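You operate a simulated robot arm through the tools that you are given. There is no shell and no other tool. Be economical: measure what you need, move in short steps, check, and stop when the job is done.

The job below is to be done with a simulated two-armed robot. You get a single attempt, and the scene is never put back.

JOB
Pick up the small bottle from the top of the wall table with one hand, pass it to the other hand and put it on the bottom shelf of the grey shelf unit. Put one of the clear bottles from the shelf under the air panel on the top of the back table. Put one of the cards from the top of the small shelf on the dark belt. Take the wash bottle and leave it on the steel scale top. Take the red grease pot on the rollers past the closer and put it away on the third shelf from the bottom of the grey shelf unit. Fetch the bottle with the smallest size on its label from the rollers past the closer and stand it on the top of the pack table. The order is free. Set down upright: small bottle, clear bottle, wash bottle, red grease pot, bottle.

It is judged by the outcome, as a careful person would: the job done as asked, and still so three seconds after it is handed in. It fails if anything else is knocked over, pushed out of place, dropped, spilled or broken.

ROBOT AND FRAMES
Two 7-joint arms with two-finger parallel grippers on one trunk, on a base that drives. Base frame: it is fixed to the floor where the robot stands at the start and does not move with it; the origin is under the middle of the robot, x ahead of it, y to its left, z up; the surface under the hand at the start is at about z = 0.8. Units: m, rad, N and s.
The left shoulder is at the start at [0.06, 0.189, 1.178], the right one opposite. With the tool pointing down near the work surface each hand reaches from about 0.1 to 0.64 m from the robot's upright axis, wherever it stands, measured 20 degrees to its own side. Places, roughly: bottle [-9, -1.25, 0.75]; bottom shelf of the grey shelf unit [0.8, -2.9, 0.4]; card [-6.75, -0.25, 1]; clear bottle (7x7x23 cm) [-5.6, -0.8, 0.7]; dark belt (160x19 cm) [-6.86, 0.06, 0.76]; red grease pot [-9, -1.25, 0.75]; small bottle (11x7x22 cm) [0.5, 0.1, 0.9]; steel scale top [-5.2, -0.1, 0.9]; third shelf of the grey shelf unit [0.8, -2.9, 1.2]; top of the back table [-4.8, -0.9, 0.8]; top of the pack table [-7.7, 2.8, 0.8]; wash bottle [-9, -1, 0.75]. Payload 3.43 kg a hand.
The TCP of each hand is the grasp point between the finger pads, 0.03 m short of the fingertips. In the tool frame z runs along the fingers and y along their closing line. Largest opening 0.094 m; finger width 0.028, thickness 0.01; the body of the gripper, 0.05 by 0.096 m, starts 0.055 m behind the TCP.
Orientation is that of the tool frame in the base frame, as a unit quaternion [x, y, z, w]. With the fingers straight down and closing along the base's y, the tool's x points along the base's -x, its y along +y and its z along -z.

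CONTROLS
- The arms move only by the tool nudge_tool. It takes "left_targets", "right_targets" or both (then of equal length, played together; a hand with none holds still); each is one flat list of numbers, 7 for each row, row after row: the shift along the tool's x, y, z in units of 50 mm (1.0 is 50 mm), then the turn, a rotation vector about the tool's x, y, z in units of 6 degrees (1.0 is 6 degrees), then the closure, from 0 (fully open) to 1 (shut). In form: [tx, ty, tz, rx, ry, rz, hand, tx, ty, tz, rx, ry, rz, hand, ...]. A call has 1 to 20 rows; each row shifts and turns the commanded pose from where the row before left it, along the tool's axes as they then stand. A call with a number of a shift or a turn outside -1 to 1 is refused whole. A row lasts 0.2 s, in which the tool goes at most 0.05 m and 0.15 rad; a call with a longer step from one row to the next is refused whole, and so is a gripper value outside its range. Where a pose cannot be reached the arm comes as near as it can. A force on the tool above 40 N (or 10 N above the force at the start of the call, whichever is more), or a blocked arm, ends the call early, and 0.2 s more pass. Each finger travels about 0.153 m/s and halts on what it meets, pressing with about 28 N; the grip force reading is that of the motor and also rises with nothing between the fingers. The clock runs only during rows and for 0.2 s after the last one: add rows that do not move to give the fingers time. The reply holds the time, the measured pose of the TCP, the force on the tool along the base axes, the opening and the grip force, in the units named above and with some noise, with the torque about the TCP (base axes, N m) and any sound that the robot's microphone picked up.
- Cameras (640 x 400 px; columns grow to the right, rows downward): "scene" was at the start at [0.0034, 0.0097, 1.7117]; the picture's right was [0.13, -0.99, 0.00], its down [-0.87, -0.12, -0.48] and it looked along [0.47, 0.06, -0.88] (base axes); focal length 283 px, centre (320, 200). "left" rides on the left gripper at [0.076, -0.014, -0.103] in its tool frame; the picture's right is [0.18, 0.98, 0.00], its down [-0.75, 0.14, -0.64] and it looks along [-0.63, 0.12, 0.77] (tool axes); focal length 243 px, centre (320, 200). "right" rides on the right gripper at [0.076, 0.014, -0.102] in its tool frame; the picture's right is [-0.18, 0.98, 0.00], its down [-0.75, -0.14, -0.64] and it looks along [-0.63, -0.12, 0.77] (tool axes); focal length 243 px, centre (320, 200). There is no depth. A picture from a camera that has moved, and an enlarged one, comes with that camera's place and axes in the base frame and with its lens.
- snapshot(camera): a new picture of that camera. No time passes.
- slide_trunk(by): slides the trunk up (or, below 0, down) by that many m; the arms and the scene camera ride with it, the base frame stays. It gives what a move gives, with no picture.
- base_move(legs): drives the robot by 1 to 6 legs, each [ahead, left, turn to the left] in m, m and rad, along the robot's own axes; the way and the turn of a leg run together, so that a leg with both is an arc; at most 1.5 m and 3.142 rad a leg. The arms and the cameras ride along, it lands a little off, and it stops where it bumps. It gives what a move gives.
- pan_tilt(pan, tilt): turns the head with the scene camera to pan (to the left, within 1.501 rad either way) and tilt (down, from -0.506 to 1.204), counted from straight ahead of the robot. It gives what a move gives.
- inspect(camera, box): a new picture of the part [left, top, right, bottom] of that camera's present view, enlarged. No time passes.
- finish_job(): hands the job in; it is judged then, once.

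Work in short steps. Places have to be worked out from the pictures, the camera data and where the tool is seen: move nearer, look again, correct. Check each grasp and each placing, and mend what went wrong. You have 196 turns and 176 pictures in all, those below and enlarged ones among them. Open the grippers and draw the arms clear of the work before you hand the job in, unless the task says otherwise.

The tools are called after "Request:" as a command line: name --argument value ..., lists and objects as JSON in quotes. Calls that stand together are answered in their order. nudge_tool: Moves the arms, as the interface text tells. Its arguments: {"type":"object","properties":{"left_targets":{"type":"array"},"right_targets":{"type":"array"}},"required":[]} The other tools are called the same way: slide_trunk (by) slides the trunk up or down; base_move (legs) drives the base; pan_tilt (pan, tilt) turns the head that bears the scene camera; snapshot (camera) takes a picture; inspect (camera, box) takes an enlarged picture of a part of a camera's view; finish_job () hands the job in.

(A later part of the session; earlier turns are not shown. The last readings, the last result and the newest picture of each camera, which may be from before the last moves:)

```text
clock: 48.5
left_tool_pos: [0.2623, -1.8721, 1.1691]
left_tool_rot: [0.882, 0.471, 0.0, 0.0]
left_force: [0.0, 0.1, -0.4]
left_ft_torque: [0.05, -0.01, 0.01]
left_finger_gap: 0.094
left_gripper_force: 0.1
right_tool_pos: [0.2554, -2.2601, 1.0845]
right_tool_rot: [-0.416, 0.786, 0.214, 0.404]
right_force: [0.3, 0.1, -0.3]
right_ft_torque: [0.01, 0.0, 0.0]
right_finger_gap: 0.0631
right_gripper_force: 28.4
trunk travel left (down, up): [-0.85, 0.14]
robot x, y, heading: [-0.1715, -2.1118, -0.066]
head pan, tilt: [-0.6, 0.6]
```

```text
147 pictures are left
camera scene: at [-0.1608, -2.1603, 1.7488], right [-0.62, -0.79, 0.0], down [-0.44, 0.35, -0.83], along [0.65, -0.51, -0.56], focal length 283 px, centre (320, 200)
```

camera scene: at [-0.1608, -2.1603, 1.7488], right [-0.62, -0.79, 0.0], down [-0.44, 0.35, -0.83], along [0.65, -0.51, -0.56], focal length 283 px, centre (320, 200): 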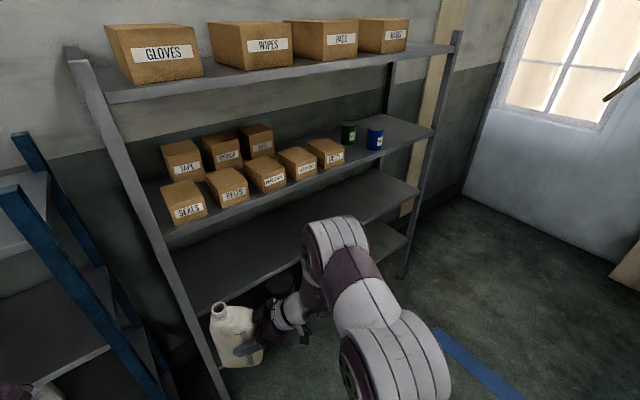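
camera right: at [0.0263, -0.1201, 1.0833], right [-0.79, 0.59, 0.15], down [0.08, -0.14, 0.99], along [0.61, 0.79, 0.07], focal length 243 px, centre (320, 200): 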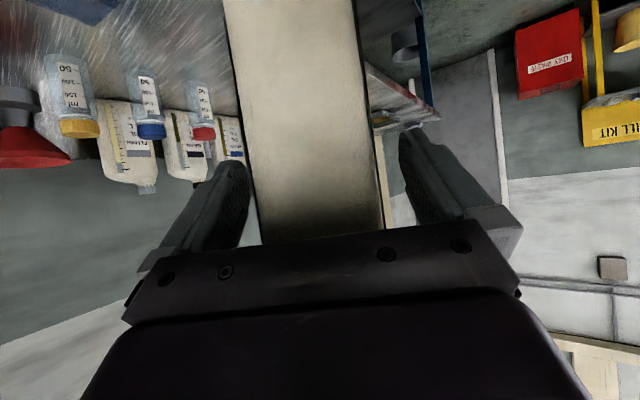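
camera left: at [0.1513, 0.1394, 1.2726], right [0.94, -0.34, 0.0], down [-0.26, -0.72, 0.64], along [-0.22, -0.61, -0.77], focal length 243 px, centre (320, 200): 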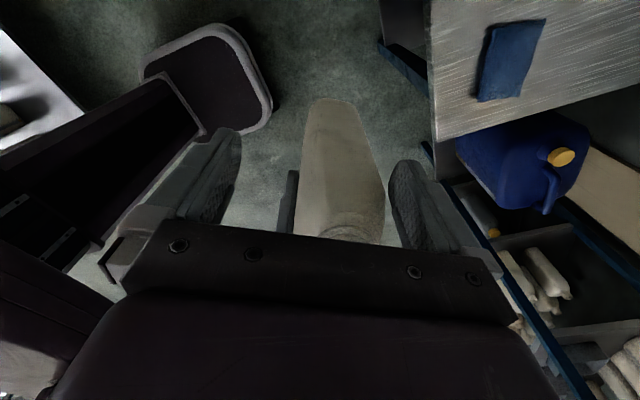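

The grey unit has four shelves, front plane at about x=0.65 and y from -2.2 to -3.6; the third holds boxes and the grease pots. I shift right, straighten up, lower the trunk and look at the bottom shelf.

Request:
base_move --legs '[[0, -0.4, 0.064]]'

Request:
slide_trunk --by -0.65

Request:
pan_tilt --pan -0.2 --tilt 0.6

Request:
snapshot --camera "scene"

```text
clock: 51.0
left_tool_pos: [0.2321, -2.2537, 1.1696]
left_tool_rot: [0.867, 0.497, 0.001, 0.0]
left_force: [0.3, -0.4, -0.5]
left_ft_torque: [-0.03, -0.02, 0.02]
left_finger_gap: 0.094
left_gripper_force: 0.1
right_tool_pos: [0.2486, -2.6421, 1.0843]
right_tool_rot: [-0.44, 0.773, 0.226, 0.399]
right_force: [-0.5, 0.3, -0.3]
right_ft_torque: [0.01, 0.01, -0.01]
right_finger_gap: 0.0631
right_gripper_force: 28.6
trunk travel left (down, up): [-0.85, 0.14]
robot x, y, heading: [-0.1851, -2.5157, -0.004]
head pan, tilt: [-0.6, 0.6]
```

```text
refused: -0.65 is not a number from -0.4 to 0.4
```

```text
clock: 51.9
left_tool_pos: [0.2318, -2.2568, 1.1698]
left_tool_rot: [0.867, 0.498, 0.0, 0.0]
left_force: [0.3, -0.1, -0.5]
left_ft_torque: [0.01, -0.01, -0.01]
left_finger_gap: 0.0942
left_gripper_force: 0.1
right_tool_pos: [0.2498, -2.6437, 1.0845]
right_tool_rot: [-0.44, 0.772, 0.226, 0.398]
right_force: [-0.9, 0.7, -0.2]
right_ft_torque: [-0.03, 0.02, 0.01]
right_finger_gap: 0.0628
right_gripper_force: 27.8
trunk travel left (down, up): [-0.85, 0.14]
robot x, y, heading: [-0.1834, -2.523, -0.005]
head pan, tilt: [-0.201, 0.6]
```

```text
146 pictures are left
camera scene: at [-0.1585, -2.5372, 1.7488], right [-0.21, -0.98, 0.0], down [-0.55, 0.12, -0.82], along [0.81, -0.17, -0.57], focal length 283 px, centre (320, 200)
```

scene: 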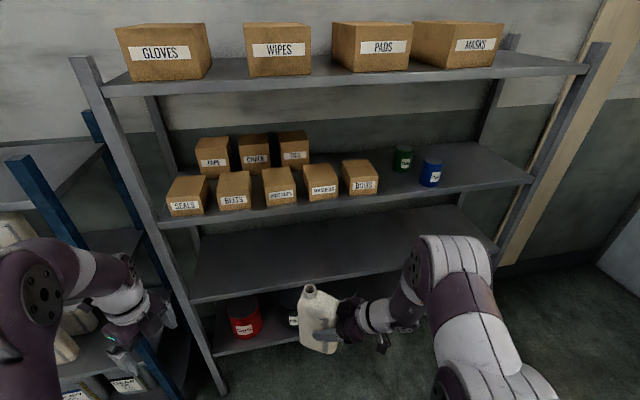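

Shelf fronts are at roughly z = 0.32, 0.76 and 1.16. The trunk takes at most 0.4 m per step, so I lower it in two, then look.

Request:
slide_trunk --by -0.4

Request:
slide_trunk --by -0.2

Request:
pan_tilt --pan -0.3 --tilt 0.6

Request:
snapshot --camera "scene"

```text
clock: 55.8
left_tool_pos: [0.2324, -2.2554, 0.7699]
left_tool_rot: [0.867, 0.498, 0.0, 0.0]
left_force: [0.3, 1.0, 0.4]
left_ft_torque: [-0.02, 0.0, -0.02]
left_finger_gap: 0.0941
left_gripper_force: 0.1
right_tool_pos: [0.2492, -2.6445, 0.6829]
right_tool_rot: [-0.439, 0.773, 0.225, 0.398]
right_force: [-0.1, 0.0, 0.3]
right_ft_torque: [-0.01, 0.02, 0.04]
right_finger_gap: 0.0631
right_gripper_force: 28.4
trunk travel left (down, up): [-0.45, 0.54]
robot x, y, heading: [-0.1834, -2.5166, -0.003]
head pan, tilt: [-0.201, 0.6]
```

```text
clock: 57.9
left_tool_pos: [0.2315, -2.2563, 0.5696]
left_tool_rot: [0.867, 0.498, 0.0, 0.0]
left_force: [-1.2, 0.5, 0.7]
left_ft_torque: [-0.01, -0.03, -0.01]
left_finger_gap: 0.0937
left_gripper_force: 0.2
right_tool_pos: [0.2489, -2.6446, 0.4842]
right_tool_rot: [-0.44, 0.773, 0.226, 0.398]
right_force: [0.1, -0.3, 0.6]
right_ft_torque: [-0.01, 0.04, -0.01]
right_finger_gap: 0.0632
right_gripper_force: 27.7
trunk travel left (down, up): [-0.25, 0.74]
robot x, y, heading: [-0.1841, -2.518, -0.007]
head pan, tilt: [-0.201, 0.6]
```

```text
clock: 58.6
left_tool_pos: [0.2323, -2.2554, 0.569]
left_tool_rot: [0.867, 0.498, 0.0, 0.0]
left_force: [-0.3, -0.4, 0.4]
left_ft_torque: [0.0, -0.03, -0.02]
left_finger_gap: 0.094
left_gripper_force: 0.0
right_tool_pos: [0.2485, -2.6427, 0.485]
right_tool_rot: [-0.44, 0.772, 0.226, 0.398]
right_force: [0.9, -0.7, 0.3]
right_ft_torque: [-0.02, -0.02, 0.03]
right_finger_gap: 0.063
right_gripper_force: 28.0
trunk travel left (down, up): [-0.25, 0.74]
robot x, y, heading: [-0.185, -2.5165, -0.008]
head pan, tilt: [-0.3, 0.6]
```

```text
145 pictures are left
camera scene: at [-0.1608, -2.5455, 1.1488], right [-0.3, -0.95, 0.0], down [-0.54, 0.17, -0.82], along [0.79, -0.25, -0.57], focal length 283 px, centre (320, 200)
```

scene: 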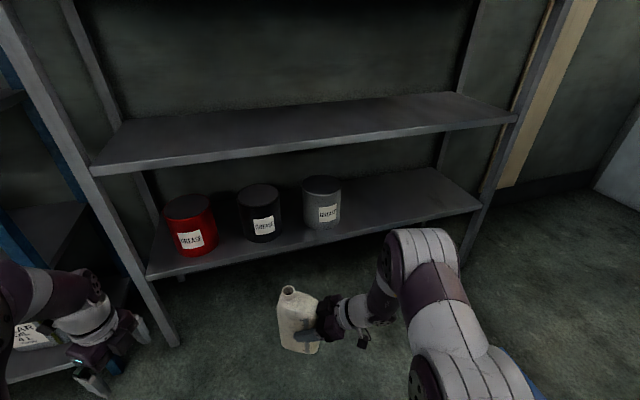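

The bottom shelf is at about z=0.39, with free space right of the grey pot (target about x=0.77, y=-3.1). I yaw the right hand forward, keeping the bottle upright, then shift it to the right.

Request:
nudge_tool --right_targets '[0, 0, 0, 0.8, 0, 0.57, 1, 0, 0, 0, 0.8, 0, 0.57, 1, 0, 0, 0, 0.8, 0, 0.57, 1, 0, 0, 0, 0.8, 0, 0.57, 1, 0, 0, 0, 0.8, 0, 0.57, 1, 0, 0, 0, 0.8, 0, 0.57, 1, 0, 0, 0, 0.8, 0, 0.57, 1, 0, 0, 0, 0.8, 0, 0.57, 1, 0, 0, 0, 0.8, 0, 0.57, 1, 0, 0, 0, 0.8, 0, 0.57, 1, 0, -0.8, 0, 0, 0, 0, 1, 0, -0.8, 0, 0, 0, 0, 1, 0, -0.8, 0.2, 0, 0, 0, 1]'

Request:
snapshot --camera "scene"

```text
clock: 61.4
left_tool_pos: [0.2324, -2.2558, 0.5691]
left_tool_rot: [0.867, 0.498, 0.0, 0.0]
left_force: [-0.1, 0.2, -1.9]
left_ft_torque: [-0.02, 0.03, 0.0]
left_finger_gap: 0.0938
left_gripper_force: 0.1
right_tool_pos: [0.278, -2.8657, 0.4811]
right_tool_rot: [-0.003, 0.889, 0.001, 0.458]
right_force: [0.3, -1.0, -0.4]
right_ft_torque: [0.01, 0.05, -0.01]
right_finger_gap: 0.0636
right_gripper_force: 27.5
right hand out of reach, approached as far as the arm can: row 7, 8, 9, 10
trunk travel left (down, up): [-0.25, 0.74]
robot x, y, heading: [-0.1876, -2.5227, -0.007]
head pan, tilt: [-0.3, 0.6]
```

```text
144 pictures are left
camera scene: at [-0.1608, -2.5456, 1.1488], right [-0.3, -0.95, 0.0], down [-0.54, 0.17, -0.82], along [0.79, -0.25, -0.57], focal length 283 px, centre (320, 200)
```

scene: 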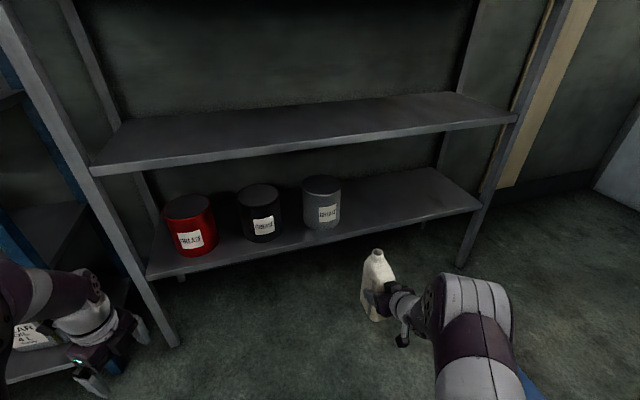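

The bottle is upright with the hand facing forward. I raise it 6 cm, tuck the left hand, and drive right and forward partway.

Request:
nudge_tool --right_targets '[-0.49, 0, -0.35, 0, 0, 0, 1, -0.49, 0, -0.35, 0, 0, 0, 1]' --left_targets '[-0.5, -0.84, 0, 0, 0, 0, 0, -0.5, -0.84, 0, 0, 0, 0, 0]'

Request:
base_move --legs '[[0, -0.235, 0], [0.2, 0, 0]]'

Request:
snapshot --camera "scene"

Request:
snapshot --camera "right"

```text
clock: 62.0
left_tool_pos: [0.1308, -2.2576, 0.5667]
left_tool_rot: [0.867, 0.498, 0.0, 0.0]
left_force: [-0.3, 0.4, -0.1]
left_ft_torque: [-0.04, 0.02, -0.01]
left_finger_gap: 0.0941
left_gripper_force: 0.1
right_tool_pos: [0.2815, -2.8626, 0.5445]
right_tool_rot: [-0.003, 0.888, 0.001, 0.459]
right_force: [0.5, -0.5, 0.3]
right_ft_torque: [-0.01, 0.0, 0.0]
right_finger_gap: 0.0632
right_gripper_force: 27.7
trunk travel left (down, up): [-0.25, 0.74]
robot x, y, heading: [-0.1852, -2.5242, -0.006]
head pan, tilt: [-0.3, 0.6]
```

```text
clock: 64.9
left_tool_pos: [0.3255, -2.4943, 0.5676]
left_tool_rot: [0.869, 0.495, 0.0, 0.0]
left_force: [0.7, -0.1, 0.1]
left_ft_torque: [0.03, -0.03, 0.01]
left_finger_gap: 0.0943
left_gripper_force: 0.0
right_tool_pos: [0.4715, -3.1004, 0.5448]
right_tool_rot: [-0.001, 0.889, 0.0, 0.459]
right_force: [-0.7, 0.0, -0.2]
right_ft_torque: [0.0, 0.01, -0.02]
right_finger_gap: 0.0629
right_gripper_force: 28.6
trunk travel left (down, up): [-0.25, 0.74]
robot x, y, heading: [0.0127, -2.7546, -0.01]
head pan, tilt: [-0.3, 0.6]
```

```text
143 pictures are left
camera scene: at [0.0323, -2.781, 1.1488], right [-0.31, -0.95, 0.0], down [-0.54, 0.17, -0.82], along [0.79, -0.25, -0.57], focal length 283 px, centre (320, 200)
```

scene: 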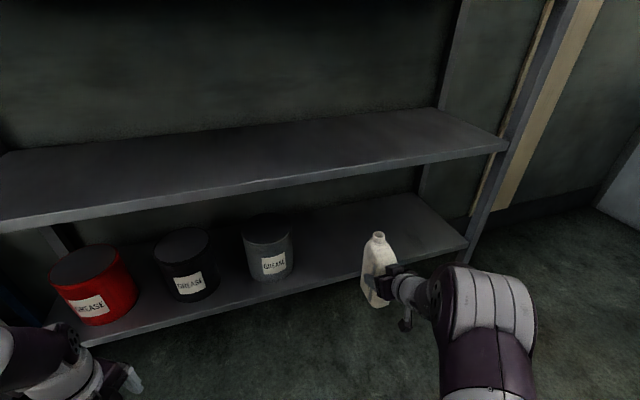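

```text
142 pictures are left
camera right: at [0.3444, -3.0862, 0.5426], right [0.11, 0.98, 0.15], down [-0.09, -0.14, 0.99], along [0.99, -0.12, 0.07], focal length 243 px, centre (320, 200)
```

right: 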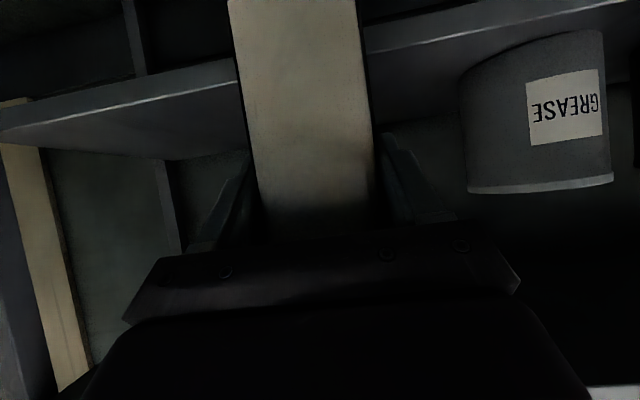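

The shelf edge looks close to z≈0.40–0.42, so I raise another 4 cm, then drive forward so the bottle enters the shelf bay.

Request:
nudge_tool --right_targets '[-0.65, 0, -0.46, 0, 0, 0, 1]'

Request:
base_move --legs '[[0.17, 0, 0]]'

Request:
snapshot --camera "scene"

Request:
snapshot --camera "right"

```text
clock: 65.3
left_tool_pos: [0.3259, -2.4943, 0.5674]
left_tool_rot: [0.868, 0.496, 0.0, 0.0]
left_force: [-0.3, 0.0, -0.3]
left_ft_torque: [-0.02, 0.01, 0.03]
left_finger_gap: 0.0939
left_gripper_force: 0.1
right_tool_pos: [0.4697, -3.1001, 0.5824]
right_tool_rot: [0.0, 0.888, 0.0, 0.459]
right_force: [0.4, -0.6, 0.5]
right_ft_torque: [-0.02, 0.01, -0.01]
right_finger_gap: 0.063
right_gripper_force: 28.1
trunk travel left (down, up): [-0.25, 0.74]
robot x, y, heading: [0.0084, -2.7584, -0.008]
head pan, tilt: [-0.3, 0.6]
```

```text
clock: 66.8
left_tool_pos: [0.5028, -2.4959, 0.5675]
left_tool_rot: [0.869, 0.495, 0.001, 0.001]
left_force: [0.3, -0.5, -0.2]
left_ft_torque: [0.0, -0.01, 0.01]
left_finger_gap: 0.0941
left_gripper_force: 0.1
right_tool_pos: [0.6474, -3.102, 0.5821]
right_tool_rot: [-0.001, 0.889, 0.001, 0.459]
right_force: [0.2, 0.2, -0.5]
right_ft_torque: [0.01, 0.02, -0.01]
right_finger_gap: 0.0628
right_gripper_force: 27.8
trunk travel left (down, up): [-0.25, 0.74]
robot x, y, heading: [0.1856, -2.7584, -0.018]
head pan, tilt: [-0.3, 0.6]
```

```text
141 pictures are left
camera scene: at [0.2086, -2.7828, 1.1488], right [-0.31, -0.95, 0.0], down [-0.54, 0.17, -0.82], along [0.79, -0.25, -0.57], focal length 283 px, centre (320, 200)
```

scene: 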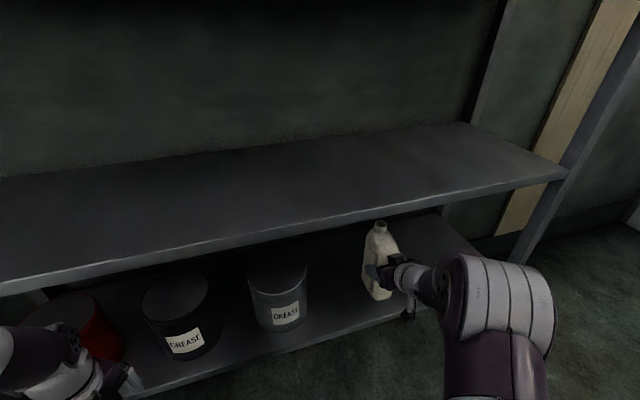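

```text
140 pictures are left
camera right: at [0.5195, -3.0873, 0.5803], right [0.11, 0.98, 0.15], down [-0.09, -0.14, 0.99], along [0.99, -0.12, 0.07], focal length 243 px, centre (320, 200)
```

right: 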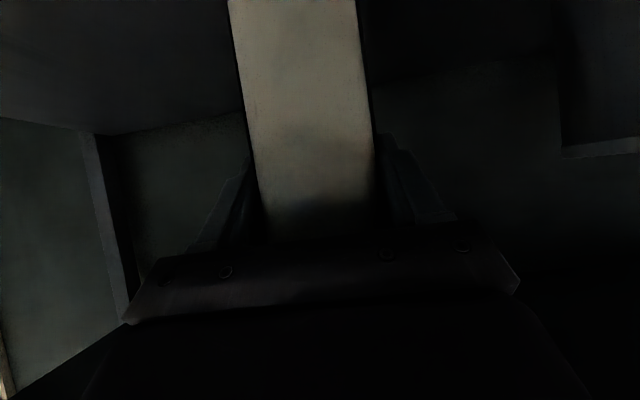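

The bottle is inside the bay. I push it 10 cm deeper and begin lowering.

Request:
nudge_tool --right_targets '[-0.387, 0, 0.543, 0, 0, 0, 1, -0.387, 0, 0.543, 0, 0, 0, 1, -0.387, 0, 0.543, 0, 0, 0, 1, 0.2, 0, 0.145, 0, 0, 0, 1, 0.2, 0, 0.145, 0, 0, 0, 1, 0.2, 0, 0.145, 0, 0, 0, 1, 0.2, 0, 0.145, 0, 0, 0, 1]'

Request:
inspect --camera "scene" --box '[280, 160, 480, 340]'

```text
clock: 68.4
left_tool_pos: [0.5018, -2.4959, 0.5666]
left_tool_rot: [0.868, 0.496, 0.0, -0.001]
left_force: [0.1, 0.2, 0.0]
left_ft_torque: [0.01, -0.02, -0.01]
left_finger_gap: 0.0938
left_gripper_force: 0.0
right_tool_pos: [0.7466, -3.1005, 0.5334]
right_tool_rot: [-0.001, 0.888, 0.0, 0.459]
right_force: [-0.1, -0.1, -1.2]
right_ft_torque: [0.02, -0.01, 0.03]
right_finger_gap: 0.0629
right_gripper_force: 28.5
trunk travel left (down, up): [-0.25, 0.74]
robot x, y, heading: [0.1863, -2.7568, -0.015]
head pan, tilt: [-0.3, 0.6]
```

```text
2.22 times, centred on (380, 250) of scene
camera zoom: at [0.2084, -2.7828, 1.1488], right [-0.31, -0.95, 0.0], down [-0.54, 0.17, -0.82], along [0.79, -0.25, -0.57], focal length 629 px, centre (187, 89)
```

zoom: 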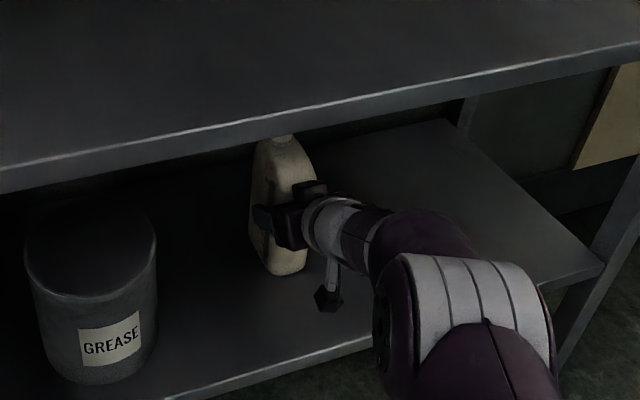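

The position is good. I lower in small steps, watching the force.

Request:
nudge_tool --right_targets '[0.098, 0, 0.07, 0, 0, 0, 1, 0.098, 0, 0.07, 0, 0, 0, 1, 0.098, 0, 0.07, 0, 0, 0, 1, 0.098, 0, 0.07, 0, 0, 0, 1]'

```text
clock: 69.4
left_tool_pos: [0.5012, -2.4951, 0.5678]
left_tool_rot: [0.869, 0.495, 0.0, 0.001]
left_force: [-1.0, -0.5, 0.2]
left_ft_torque: [0.0, -0.01, -0.01]
left_finger_gap: 0.0938
left_gripper_force: 0.0
right_tool_pos: [0.747, -3.1006, 0.5162]
right_tool_rot: [-0.002, 0.885, -0.002, 0.465]
right_force: [2.0, -2.3, 37.8]
right_ft_torque: [-0.05, -0.16, -0.05]
right_finger_gap: 0.0633
right_gripper_force: 28.2
trunk travel left (down, up): [-0.25, 0.74]
robot x, y, heading: [0.1849, -2.7587, -0.009]
head pan, tilt: [-0.3, 0.6]
```

Contact came at TCP z=0.516. I ease off slightly, open, and pull straight back.

Request:
nudge_tool --right_targets '[-0.09, 0, -0.065, 0, 0, 0, 1, 0, 0, 0, 0, 0, 0, 0.3, 0, 0, 0, 0, 0, 0, 0, 0, 0, 0, 0, 0, 0, 0, 0.19, 0, -0.27, 0, 0, 0, 0, 0.387, 0, -0.543, 0, 0, 0, 0, 0.387, 0, -0.543, 0, 0, 0, 0, 0.387, 0, -0.543, 0, 0, 0, 0]'

Request:
inspect --camera "scene" --box '[280, 160, 480, 340]'

Request:
snapshot --camera "right"

```text
clock: 71.2
left_tool_pos: [0.5027, -2.4953, 0.568]
left_tool_rot: [0.868, 0.496, 0.0, 0.0]
left_force: [0.0, -0.2, -0.5]
left_ft_torque: [0.0, 0.0, -0.02]
left_finger_gap: 0.0941
left_gripper_force: 0.0
right_tool_pos: [0.6322, -3.1022, 0.5133]
right_tool_rot: [-0.002, 0.889, 0.0, 0.458]
right_force: [-0.7, 0.5, -0.4]
right_ft_torque: [0.01, 0.01, 0.03]
right_finger_gap: 0.0937
right_gripper_force: 0.0
trunk travel left (down, up): [-0.25, 0.74]
robot x, y, heading: [0.1871, -2.7535, -0.013]
head pan, tilt: [-0.3, 0.6]
```

```text
2.22 times, centred on (380, 250) of scene
camera zoom: at [0.2083, -2.7827, 1.1488], right [-0.31, -0.95, 0.0], down [-0.54, 0.17, -0.83], along [0.79, -0.25, -0.56], focal length 629 px, centre (187, 89)
```

zoom: 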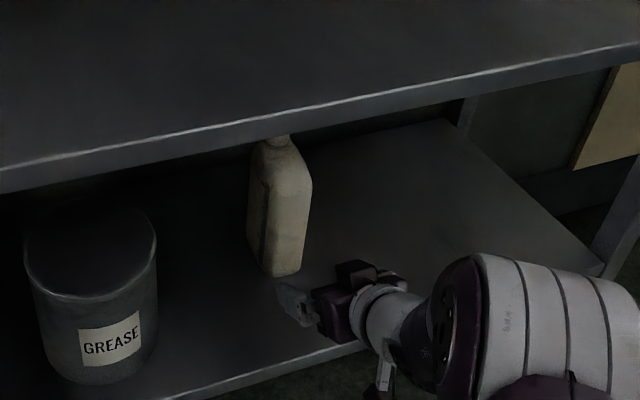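

```text
137 pictures are left
camera right: at [0.5046, -3.088, 0.5118], right [0.11, 0.98, 0.15], down [-0.09, -0.14, 0.99], along [0.99, -0.12, 0.07], focal length 243 px, centre (320, 200)
```

right: 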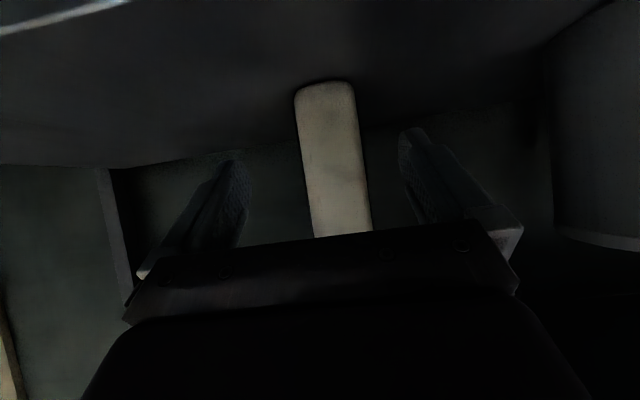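

The small bottle stands upright on the bottom shelf. I back out, raise the trunk, and reset both hands to tool-down.

Request:
base_move --legs '[[-0.35, 0, 0.01], [0, 1.4, 0]]'

Request:
slide_trunk --by 0.4

Request:
slide_trunk --by 0.2

Request:
nudge_tool --left_targets '[0, 0, 0, 0, 0, -1, 0, 0, 0, 0, 0, 0, -1, 0, 0, 0, 0, 0, 0, -1, 0, 0, 0, 0, 0, 0, -1, 0, 0, 0, 0, 0, 0, -1, 0, 0, 0, 0, 0, 0, -1, 0, 0, 0, 0, 0, 0, -1, 0, 0, 0, 0, 0, 0, -1, 0, 0, 0, 0, 0, 0, -1, 0, 0, 0, 0, 0, 0, -1, 0, 0, 0, 0, 0, 0, -1, 0, 0, 0, 0, 0, 0, -1, 0, 0, 0, 0, 0, 0, -1, 0, 0, 0, 0, 0, 0, -1, 0, 0, 0, 0, 0, 0, -1, 0, 0, 0, 0, 0, 0, -1, 0, 0, 0, 0, 0, 0, -1, 0, 0, 0, 0, 0, 0, -1, 0, 0, 0, 0, 0, 0, -1, 0, 0, 0, 0, 0, 0, -1, 0]' --right_targets '[0, 0, 0, 0, 1, 0, 0, 0, 0, 0, 0, 1, 0, 0, 0, 0, 0, 0, 1, 0, 0, 0, 0, 0, 0, 1, 0, 0, 0, 0, 0, 0, 1, 0, 0, 0, 0, 0, 0, 1, 0, 0, 0, 0, 0, 0, 1, 0, 0, 0, 0, 0, 0, 1, 0, 0, 0, 0, 0, 0, 1, 0, 0, 1, 0, 0, 0, 0, 0, 0, 1, 0, 0, 0, 0, 0, 0, 0.5, 0, 0, 0, 0, 0, 0, 0, 0, 0, 0, 0, 0, 0, 0, 0, 0, 0, 0, 0, 0, 0, 0, 0, 0, 0, 0, 0, 0, 0, 0, 0, 0, 0, 0, 0, 0, 0, 0, 0, 0, 0, 0, 0, 0, 0, 0, 0, 0, 0, 0, 0, 0, 0, 0, 0, 0, 0, 0, 0, 0, 0, 0]'

Request:
pan_tilt --pan 0 --tilt 0.3

Request:
base_move --legs '[[-0.5, 0, 0], [0, 0, 3.1]]'

Request:
snapshot --camera "scene"

```text
clock: 80.1
left_tool_pos: [0.2092, -1.0948, 0.5677]
left_tool_rot: [0.881, 0.474, 0.0, 0.001]
left_force: [0.0, 0.5, -0.1]
left_ft_torque: [-0.03, -0.01, -0.02]
left_finger_gap: 0.094
left_gripper_force: 0.0
right_tool_pos: [0.3075, -1.7087, 0.5122]
right_tool_rot: [0.022, 0.889, -0.012, 0.458]
right_force: [0.3, 0.6, 0.1]
right_ft_torque: [-0.01, 0.02, 0.01]
right_finger_gap: 0.0938
right_gripper_force: 0.0
trunk travel left (down, up): [-0.25, 0.74]
robot x, y, heading: [-0.118, -1.3395, -0.061]
head pan, tilt: [-0.3, 0.6]
```

```text
clock: 83.9
left_tool_pos: [0.2089, -1.0966, 0.967]
left_tool_rot: [0.881, 0.473, 0.0, -0.001]
left_force: [-0.9, 0.3, 0.0]
left_ft_torque: [-0.01, 0.01, 0.01]
left_finger_gap: 0.0939
left_gripper_force: 0.0
right_tool_pos: [0.3074, -1.7079, 0.9132]
right_tool_rot: [0.021, 0.888, -0.011, 0.458]
right_force: [0.9, -0.5, 0.2]
right_ft_torque: [-0.02, 0.01, -0.01]
right_finger_gap: 0.0939
right_gripper_force: 0.0
trunk travel left (down, up): [-0.65, 0.34]
robot x, y, heading: [-0.1204, -1.3411, -0.06]
head pan, tilt: [-0.3, 0.6]
```

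```text
clock: 86.1
left_tool_pos: [0.2089, -1.0956, 1.1673]
left_tool_rot: [0.881, 0.473, 0.0, 0.0]
left_force: [0.3, 0.0, 0.6]
left_ft_torque: [0.0, 0.0, -0.02]
left_finger_gap: 0.0938
left_gripper_force: 0.0
right_tool_pos: [0.3074, -1.7077, 1.1129]
right_tool_rot: [0.022, 0.888, -0.011, 0.459]
right_force: [-0.5, 0.3, 0.2]
right_ft_torque: [0.03, -0.03, 0.03]
right_finger_gap: 0.0942
right_gripper_force: 0.1
trunk travel left (down, up): [-0.85, 0.14]
robot x, y, heading: [-0.1195, -1.339, -0.061]
head pan, tilt: [-0.3, 0.6]
```

```text
clock: 90.3
left_tool_pos: [0.2091, -1.0954, 1.1682]
left_tool_rot: [0.029, 1.0, -0.001, 0.001]
left_force: [-0.8, -0.1, -0.4]
left_ft_torque: [0.0, -0.03, 0.0]
left_finger_gap: 0.094
left_gripper_force: 0.1
right_tool_pos: [0.1834, -1.7026, 1.1095]
right_tool_rot: [0.024, 1.0, 0.0, 0.005]
right_force: [-0.6, 0.3, -0.6]
right_ft_torque: [0.0, 0.01, -0.05]
right_finger_gap: 0.0939
right_gripper_force: 0.1
trunk travel left (down, up): [-0.85, 0.14]
robot x, y, heading: [-0.1201, -1.3378, -0.061]
head pan, tilt: [-0.3, 0.6]
```

```text
clock: 91.1
left_tool_pos: [0.2096, -1.0964, 1.1665]
left_tool_rot: [0.031, 1.0, 0.001, 0.0]
left_force: [-0.1, 0.3, -0.4]
left_ft_torque: [-0.04, -0.02, -0.01]
left_finger_gap: 0.0938
left_gripper_force: 0.1
right_tool_pos: [0.1844, -1.7028, 1.1088]
right_tool_rot: [0.025, 1.0, 0.0, 0.005]
right_force: [0.0, 0.6, -0.2]
right_ft_torque: [-0.02, 0.02, 0.0]
right_finger_gap: 0.094
right_gripper_force: 0.0
trunk travel left (down, up): [-0.85, 0.14]
robot x, y, heading: [-0.1227, -1.3428, -0.064]
head pan, tilt: [0.0, 0.3]
```

```text
clock: 101.3
left_tool_pos: [-0.9537, -1.5416, 1.1675]
left_tool_rot: [0.999, -0.045, 0.0, -0.001]
left_force: [-0.6, 0.5, 0.3]
left_ft_torque: [0.05, 0.01, 0.02]
left_finger_gap: 0.0941
left_gripper_force: 0.2
right_tool_pos: [-0.9107, -0.9388, 1.1101]
right_tool_rot: [0.999, -0.039, -0.005, 0.0]
right_force: [-0.2, -0.1, -0.1]
right_ft_torque: [0.01, 0.02, -0.02]
right_finger_gap: 0.094
right_gripper_force: 0.1
trunk travel left (down, up): [-0.85, 0.14]
robot x, y, heading: [-0.6189, -1.3094, 3.051]
head pan, tilt: [0.0, 0.3]
```

```text
136 pictures are left
camera scene: at [-0.6506, -1.3033, 1.7763], right [0.09, 1.0, 0.0], down [0.29, -0.03, -0.96], along [-0.95, 0.09, -0.3], focal length 283 px, centre (320, 200)
```

scene: 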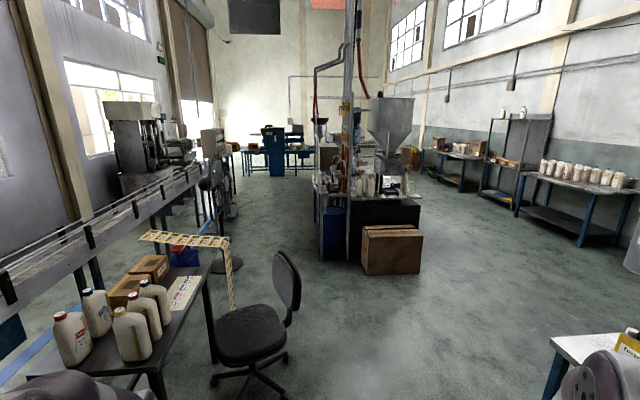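

I see the hall: the island with the air panel is ahead, with a chair to the left and a white table to the right. I drive forward between them and look again.

Request:
base_move --legs '[[0, -0.42, 0.07], [1.0, 0, 0], [1.0, 0, 0]]'

Request:
pan_tilt --pan 0 --tilt 0.4

Request:
snapshot --camera "scene"

```text
clock: 113.6
left_tool_pos: [-2.9342, -1.1549, 1.1673]
left_tool_rot: [1.0, -0.003, 0.0, 0.001]
left_force: [-0.2, 0.2, 0.4]
left_ft_torque: [-0.03, 0.0, 0.0]
left_finger_gap: 0.0941
left_gripper_force: 0.1
right_tool_pos: [-2.9429, -0.5496, 1.1093]
right_tool_rot: [1.0, 0.002, -0.006, -0.001]
right_force: [-0.4, 0.4, 0.1]
right_ft_torque: [0.01, 0.0, -0.01]
right_finger_gap: 0.0941
right_gripper_force: 0.1
trunk travel left (down, up): [-0.85, 0.14]
robot x, y, heading: [-2.6162, -0.8927, 3.137]
head pan, tilt: [0.0, 0.3]
```

```text
clock: 114.2
left_tool_pos: [-2.9356, -1.1546, 1.167]
left_tool_rot: [1.0, -0.003, 0.0, 0.0]
left_force: [-0.1, 0.0, 0.6]
left_ft_torque: [-0.01, 0.03, 0.02]
left_finger_gap: 0.094
left_gripper_force: 0.1
right_tool_pos: [-2.9427, -0.5504, 1.1094]
right_tool_rot: [1.0, 0.003, -0.004, -0.001]
right_force: [-0.5, 0.6, -0.2]
right_ft_torque: [0.0, -0.01, -0.03]
right_finger_gap: 0.094
right_gripper_force: 0.0
trunk travel left (down, up): [-0.85, 0.14]
robot x, y, heading: [-2.621, -0.8898, 3.134]
head pan, tilt: [0.0, 0.4]
```

```text
135 pictures are left
camera scene: at [-2.6529, -0.8916, 1.767], right [0.01, 1.0, 0.0], down [0.39, 0.0, -0.92], along [-0.92, 0.01, -0.39], focal length 283 px, centre (320, 200)
```

scene: 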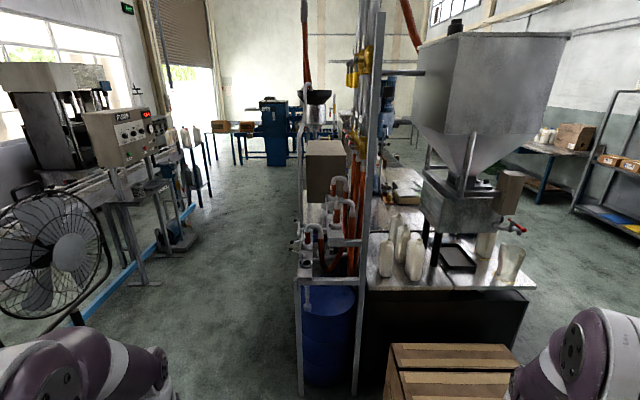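

I check the gap between the fan on the left and the drum and panel frame before choosing a side.

Request:
pan_tilt --pan 0.6 --tilt 0.6

Request:
snapshot --camera "scene"

Request:
pan_tilt --pan 0.1 --tilt 0.3

Request:
inspect --camera "scene" --box '[240, 80, 560, 300]'

```text
clock: 115.2
left_tool_pos: [-2.9349, -1.1561, 1.1666]
left_tool_rot: [1.0, -0.003, 0.0, 0.0]
left_force: [0.3, 0.0, 0.6]
left_ft_torque: [0.0, -0.02, -0.01]
left_finger_gap: 0.094
left_gripper_force: 0.0
right_tool_pos: [-2.9436, -0.5494, 1.1092]
right_tool_rot: [1.0, 0.002, -0.005, 0.0]
right_force: [0.6, -0.3, -0.8]
right_ft_torque: [-0.01, 0.0, 0.0]
right_finger_gap: 0.0942
right_gripper_force: 0.1
trunk travel left (down, up): [-0.85, 0.14]
robot x, y, heading: [-2.6222, -0.8923, 3.138]
head pan, tilt: [0.6, 0.6]
```

```text
134 pictures are left
camera scene: at [-2.6331, -0.9416, 1.7488], right [-0.56, 0.83, 0.0], down [0.47, 0.32, -0.83], along [-0.68, -0.46, -0.56], focal length 283 px, centre (320, 200)
```

scene: 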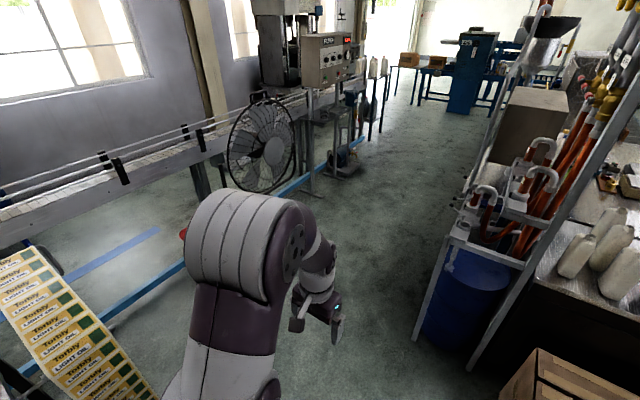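

```text
clock: 116.2
left_tool_pos: [-2.9351, -1.1563, 1.1674]
left_tool_rot: [1.0, -0.003, 0.0, 0.001]
left_force: [-0.2, 0.5, -0.7]
left_ft_torque: [-0.01, -0.02, -0.01]
left_finger_gap: 0.0941
left_gripper_force: 0.0
right_tool_pos: [-2.9438, -0.549, 1.1092]
right_tool_rot: [1.0, 0.002, -0.005, 0.0]
right_force: [0.3, -0.7, -0.2]
right_ft_torque: [-0.02, -0.03, -0.02]
right_finger_gap: 0.0941
right_gripper_force: 0.2
trunk travel left (down, up): [-0.85, 0.14]
robot x, y, heading: [-2.6197, -0.8938, 3.136]
head pan, tilt: [0.099, 0.3]
```

```text
1.82 times, centred on (400, 190) of scene
camera zoom: at [-2.6529, -0.901, 1.7762], right [-0.09, 1.0, 0.0], down [0.29, 0.03, -0.96], along [-0.95, -0.09, -0.3], focal length 515 px, centre (174, 218)
```

zoom: 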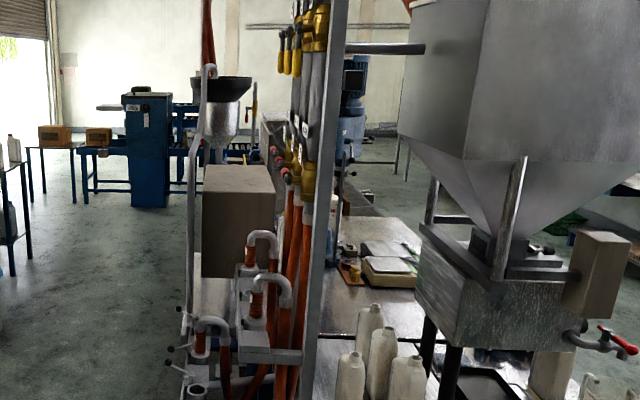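

The left corridor is wide. I drive down it to x≈-4.8 and turn to face the island's near side.

Request:
base_move --legs '[[0, 0.75, 0], [1.4, 0, 0], [0.8, 0, 0], [0, 0, -1.57]]'

Request:
pan_tilt --pan 0 --tilt 0.6

Request:
snapshot --camera "scene"

```text
clock: 118.6
left_tool_pos: [-2.9423, -1.5364, 1.1681]
left_tool_rot: [1.0, -0.009, -0.001, 0.001]
left_force: [0.1, -0.1, 0.2]
left_ft_torque: [0.01, 0.0, 0.0]
left_finger_gap: 0.0941
left_gripper_force: 0.1
right_tool_pos: [-2.9426, -0.928, 1.109]
right_tool_rot: [1.0, -0.003, -0.005, 0.0]
right_force: [-0.6, -0.6, 0.2]
right_ft_torque: [0.03, 0.02, -0.01]
right_finger_gap: 0.0939
right_gripper_force: 0.0
trunk travel left (down, up): [-0.85, 0.14]
robot x, y, heading: [-2.6216, -1.2795, 3.124]
head pan, tilt: [0.099, 0.3]
stopped in leg 1: the robot was blocked; the commanded pose is now the measured one
```

```text
clock: 119.4
left_tool_pos: [-2.9432, -1.541, 1.1668]
left_tool_rot: [1.0, -0.009, 0.0, 0.0]
left_force: [0.5, -0.8, -0.1]
left_ft_torque: [-0.02, 0.01, -0.03]
left_finger_gap: 0.0942
left_gripper_force: 0.0
right_tool_pos: [-2.9436, -0.9337, 1.1098]
right_tool_rot: [1.0, -0.002, -0.004, -0.001]
right_force: [-0.3, -0.5, 0.8]
right_ft_torque: [0.04, 0.01, -0.03]
right_finger_gap: 0.0941
right_gripper_force: 0.0
trunk travel left (down, up): [-0.85, 0.14]
robot x, y, heading: [-2.6225, -1.2771, 3.126]
head pan, tilt: [0.0, 0.6]
```

```text
132 pictures are left
camera scene: at [-2.6527, -1.2809, 1.7488], right [0.02, 1.0, 0.0], down [0.56, -0.01, -0.83], along [-0.83, 0.01, -0.56], focal length 283 px, centre (320, 200)
```

scene: 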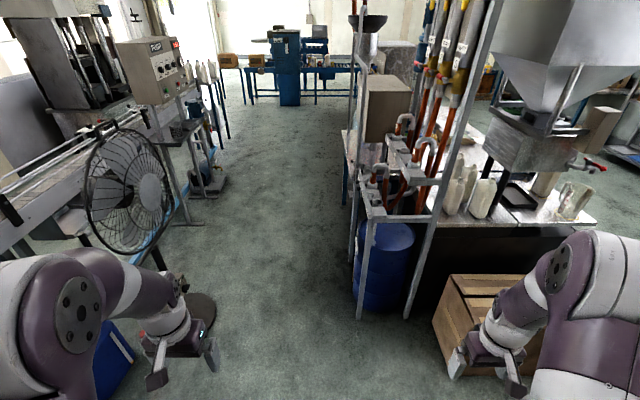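

Something blocked me on the left. I look that way.

Request:
pan_tilt --pan 1.4 --tilt 1.0

Request:
snapshot --camera "scene"

```text
clock: 121.0
left_tool_pos: [-2.9417, -1.5368, 1.167]
left_tool_rot: [1.0, -0.009, 0.0, -0.001]
left_force: [-0.2, -0.2, 0.4]
left_ft_torque: [0.0, 0.04, -0.01]
left_finger_gap: 0.0939
left_gripper_force: 0.0
right_tool_pos: [-2.9436, -0.9314, 1.1094]
right_tool_rot: [1.0, -0.002, -0.005, 0.0]
right_force: [-0.9, -0.1, 0.8]
right_ft_torque: [-0.04, 0.02, -0.03]
right_finger_gap: 0.094
right_gripper_force: 0.0
trunk travel left (down, up): [-0.85, 0.14]
robot x, y, heading: [-2.6223, -1.2745, 3.127]
head pan, tilt: [1.4, 1.0]
```

```text
131 pictures are left
camera scene: at [-2.577, -1.3466, 1.7168], right [-0.98, 0.19, 0.0], down [0.16, 0.83, -0.54], along [-0.1, -0.53, -0.84], focal length 283 px, centre (320, 200)
```

scene: 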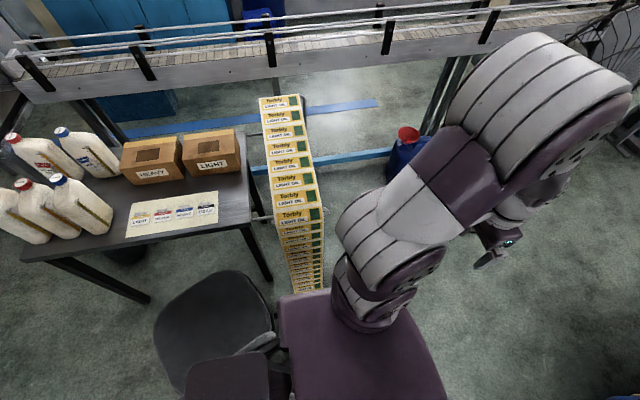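

The base is touching the chair. I move off it to the right, go forward past it, then shift left.

Request:
base_move --legs '[[0, -0.12, 0], [0.5, 0, 0], [0.5, 0.35, 0], [1.2, 0, 0.015], [0, 0, -1.57]]'

Request:
pan_tilt --pan 0 --tilt 0.6

Request:
snapshot --camera "scene"

```text
clock: 135.3
left_tool_pos: [-5.2167, -1.483, 1.1672]
left_tool_rot: [0.944, -0.331, 0.0, 0.0]
left_force: [0.7, 0.2, 0.7]
left_ft_torque: [0.03, 0.0, -0.02]
left_finger_gap: 0.0939
left_gripper_force: 0.1
right_tool_pos: [-4.8541, -0.9955, 1.1115]
right_tool_rot: [0.95, -0.313, -0.013, -0.013]
right_force: [-16.6, 4.3, -4.8]
right_ft_torque: [-0.45, -0.85, 0.81]
right_finger_gap: 0.0905
right_gripper_force: 0.0
trunk travel left (down, up): [-0.85, 0.14]
robot x, y, heading: [-4.8063, -1.47, 2.468]
head pan, tilt: [1.4, 1.0]
stopped in leg 5: the force on the tool passed its limit at 130 N (the readings are from after the stop); the commanded pose is now the measured one
```

```text
clock: 136.8
left_tool_pos: [-5.2184, -1.4825, 1.1662]
left_tool_rot: [0.944, -0.331, 0.0, -0.001]
left_force: [-0.4, -0.1, 0.0]
left_ft_torque: [0.01, 0.0, 0.03]
left_finger_gap: 0.0941
left_gripper_force: 0.1
right_tool_pos: [-4.8549, -0.9951, 1.1114]
right_tool_rot: [0.949, -0.314, -0.011, -0.012]
right_force: [-18.4, 6.7, 2.4]
right_ft_torque: [-0.26, -1.4, 0.99]
right_finger_gap: 0.0909
right_gripper_force: 0.0
trunk travel left (down, up): [-0.85, 0.14]
robot x, y, heading: [-4.8035, -1.4752, 2.468]
head pan, tilt: [0.0, 0.6]
```

```text
130 pictures are left
camera scene: at [-4.832, -1.4536, 1.7487], right [0.62, 0.78, 0.0], down [0.44, -0.35, -0.82], along [-0.64, 0.51, -0.57], focal length 283 px, centre (320, 200)
```

scene: 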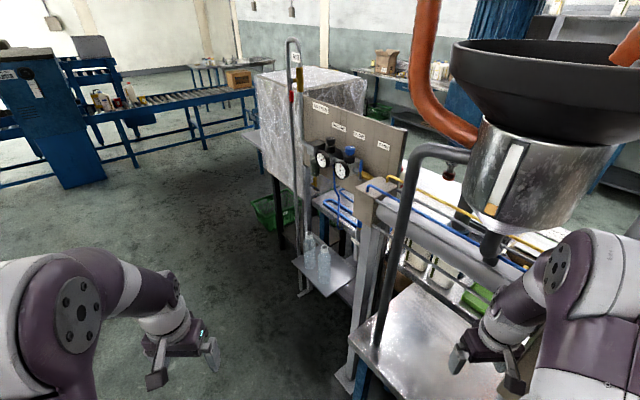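

The right gripper touched something while turning. I turn back the way I came and look.

Request:
base_move --legs '[[0, 0, 0.25], [0, 0.2, 0]]'

Request:
pan_tilt --pan -0.7 --tilt 0.7

Request:
snapshot --camera "scene"

```text
clock: 139.3
left_tool_pos: [-5.282, -1.757, 1.1672]
left_tool_rot: [0.977, -0.215, -0.001, 0.001]
left_force: [-0.6, 0.0, 0.4]
left_ft_torque: [-0.04, 0.02, 0.03]
left_finger_gap: 0.0938
left_gripper_force: 0.1
right_tool_pos: [-5.0439, -1.1971, 1.1103]
right_tool_rot: [0.98, -0.199, -0.015, -0.009]
right_force: [-0.5, -1.0, -0.8]
right_ft_torque: [-0.01, -0.03, -0.01]
right_finger_gap: 0.0939
right_gripper_force: 0.0
trunk travel left (down, up): [-0.85, 0.14]
robot x, y, heading: [-4.8849, -1.6522, 2.706]
head pan, tilt: [0.0, 0.6]
```

```text
clock: 140.3
left_tool_pos: [-5.2837, -1.7591, 1.1684]
left_tool_rot: [0.976, -0.216, -0.001, 0.001]
left_force: [0.3, -0.3, -0.3]
left_ft_torque: [0.01, 0.01, -0.01]
left_finger_gap: 0.0942
left_gripper_force: 0.1
right_tool_pos: [-5.0439, -1.1975, 1.1115]
right_tool_rot: [0.98, -0.199, -0.015, -0.01]
right_force: [-0.5, 0.4, -0.6]
right_ft_torque: [0.02, 0.0, 0.0]
right_finger_gap: 0.0939
right_gripper_force: 0.1
trunk travel left (down, up): [-0.85, 0.14]
robot x, y, heading: [-4.8857, -1.6484, 2.706]
head pan, tilt: [-0.7, 0.7]
```

```text
129 pictures are left
camera scene: at [-4.8674, -1.5972, 1.7401], right [0.91, 0.42, 0.0], down [0.27, -0.58, -0.76], along [-0.32, 0.69, -0.64], focal length 283 px, centre (320, 200)
```

scene: 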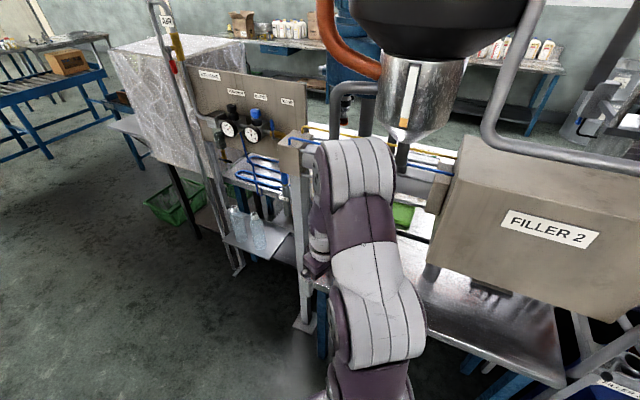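

Nothing was knocked over; the touch was against the fixed Filler 2 box or bowl. The clear bottles stand on the small shelf under the gauges. I drive to face that shelf from further out.

Request:
base_move --legs '[[0.75, 0.5, 0], [0, 0, -1.136]]'

Request:
pan_tilt --pan -0.1 --tilt 0.7

Request:
snapshot --camera "scene"

```text
clock: 148.1
left_tool_pos: [-6.0253, -1.4426, 1.1679]
left_tool_rot: [-0.679, 0.734, 0.0, 0.0]
left_force: [0.3, -0.9, -0.9]
left_ft_torque: [0.01, -0.01, -0.02]
left_finger_gap: 0.0941
left_gripper_force: 0.1
right_tool_pos: [-5.4172, -1.471, 1.112]
right_tool_rot: [-0.69, 0.724, 0.006, 0.017]
right_force: [-0.1, -0.1, 0.3]
right_ft_torque: [0.02, -0.02, 0.01]
right_finger_gap: 0.0941
right_gripper_force: 0.0
trunk travel left (down, up): [-0.85, 0.14]
robot x, y, heading: [-5.782, -1.781, 1.498]
head pan, tilt: [-0.7, 0.7]
```

```text
clock: 149.1
left_tool_pos: [-6.023, -1.4437, 1.1682]
left_tool_rot: [-0.679, 0.734, 0.0, 0.0]
left_force: [0.1, -0.6, -1.0]
left_ft_torque: [0.03, 0.02, -0.05]
left_finger_gap: 0.0942
left_gripper_force: 0.0
right_tool_pos: [-5.4162, -1.4717, 1.1122]
right_tool_rot: [-0.691, 0.723, 0.006, 0.017]
right_force: [-0.2, -0.1, -0.4]
right_ft_torque: [-0.02, 0.02, -0.01]
right_finger_gap: 0.094
right_gripper_force: 0.0
trunk travel left (down, up): [-0.85, 0.14]
robot x, y, heading: [-5.7894, -1.7816, 1.493]
head pan, tilt: [-0.099, 0.7]
```

```text
128 pictures are left
camera scene: at [-5.7748, -1.7536, 1.7402], right [0.98, -0.18, 0.0], down [-0.11, -0.63, -0.76], along [0.14, 0.75, -0.64], focal length 283 px, centre (320, 200)
```

scene: 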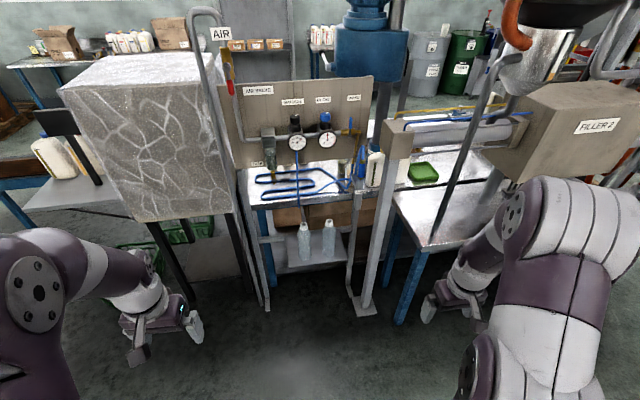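

Two clear bottles stand on the little shelf under the panel. I zoom in.

Request:
inspect --camera "scene" --box '[210, 80, 410, 320]'

Request:
inspect --camera "scene" --box '[360, 60, 560, 300]'

```text
1.67 times, centred on (310, 200) of scene
camera zoom: at [-5.7748, -1.7536, 1.7402], right [0.98, -0.18, 0.0], down [-0.11, -0.63, -0.76], along [0.14, 0.75, -0.64], focal length 472 px, centre (337, 200)
```

zoom: 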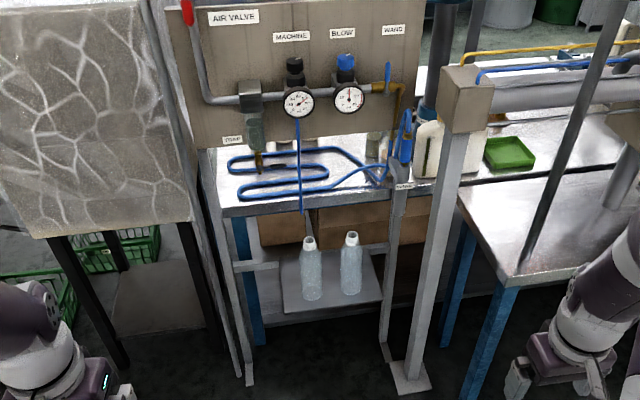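

```text
1.67 times, centred on (460, 180) of scene
camera zoom: at [-5.7748, -1.7536, 1.7402], right [0.98, -0.18, 0.0], down [-0.11, -0.63, -0.76], along [0.14, 0.75, -0.64], focal length 472 px, centre (87, 233)
```

zoom: 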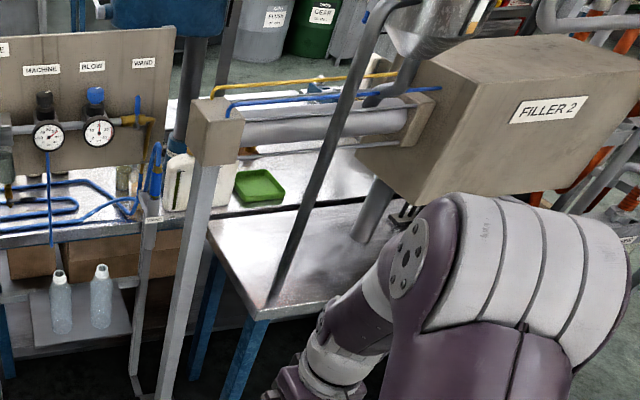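

I need the shelf's depth, so I lower the trunk for parallax and look again.

Request:
slide_trunk --by -0.4

Request:
pan_tilt --pan -0.1 --tilt 0.5

Request:
inspect --camera "scene" --box '[210, 80, 410, 320]'

```text
clock: 152.9
left_tool_pos: [-6.0231, -1.4434, 0.7679]
left_tool_rot: [-0.678, 0.735, 0.0, -0.001]
left_force: [-0.1, 0.3, -0.2]
left_ft_torque: [0.02, 0.03, -0.03]
left_finger_gap: 0.0941
left_gripper_force: 0.1
right_tool_pos: [-5.4148, -1.4719, 0.7113]
right_tool_rot: [-0.691, 0.723, 0.007, 0.017]
right_force: [0.3, 0.2, -0.1]
right_ft_torque: [-0.01, -0.03, 0.02]
right_finger_gap: 0.0944
right_gripper_force: 0.0
trunk travel left (down, up): [-0.45, 0.54]
robot x, y, heading: [-5.7834, -1.7783, 1.495]
head pan, tilt: [-0.099, 0.7]
```

```text
clock: 153.6
left_tool_pos: [-6.0232, -1.4435, 0.7673]
left_tool_rot: [-0.679, 0.734, 0.001, 0.0]
left_force: [0.3, 0.2, -0.1]
left_ft_torque: [-0.03, 0.0, -0.03]
left_finger_gap: 0.094
left_gripper_force: 0.0
right_tool_pos: [-5.4157, -1.4718, 0.7105]
right_tool_rot: [-0.691, 0.723, 0.006, 0.017]
right_force: [0.0, 0.0, 0.3]
right_ft_torque: [0.01, -0.01, -0.02]
right_finger_gap: 0.094
right_gripper_force: 0.0
trunk travel left (down, up): [-0.45, 0.54]
robot x, y, heading: [-5.7833, -1.7786, 1.491]
head pan, tilt: [-0.099, 0.499]
```

```text
1.67 times, centred on (310, 200) of scene
camera zoom: at [-5.7738, -1.7476, 1.3578], right [0.98, -0.18, 0.0], down [-0.08, -0.47, -0.88], along [0.15, 0.86, -0.48], focal length 472 px, centre (337, 200)
```

zoom: 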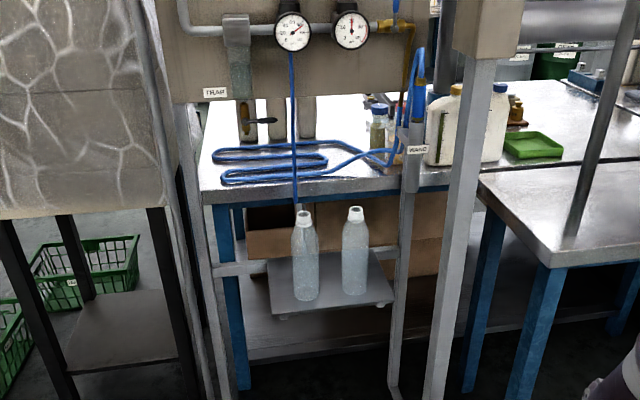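

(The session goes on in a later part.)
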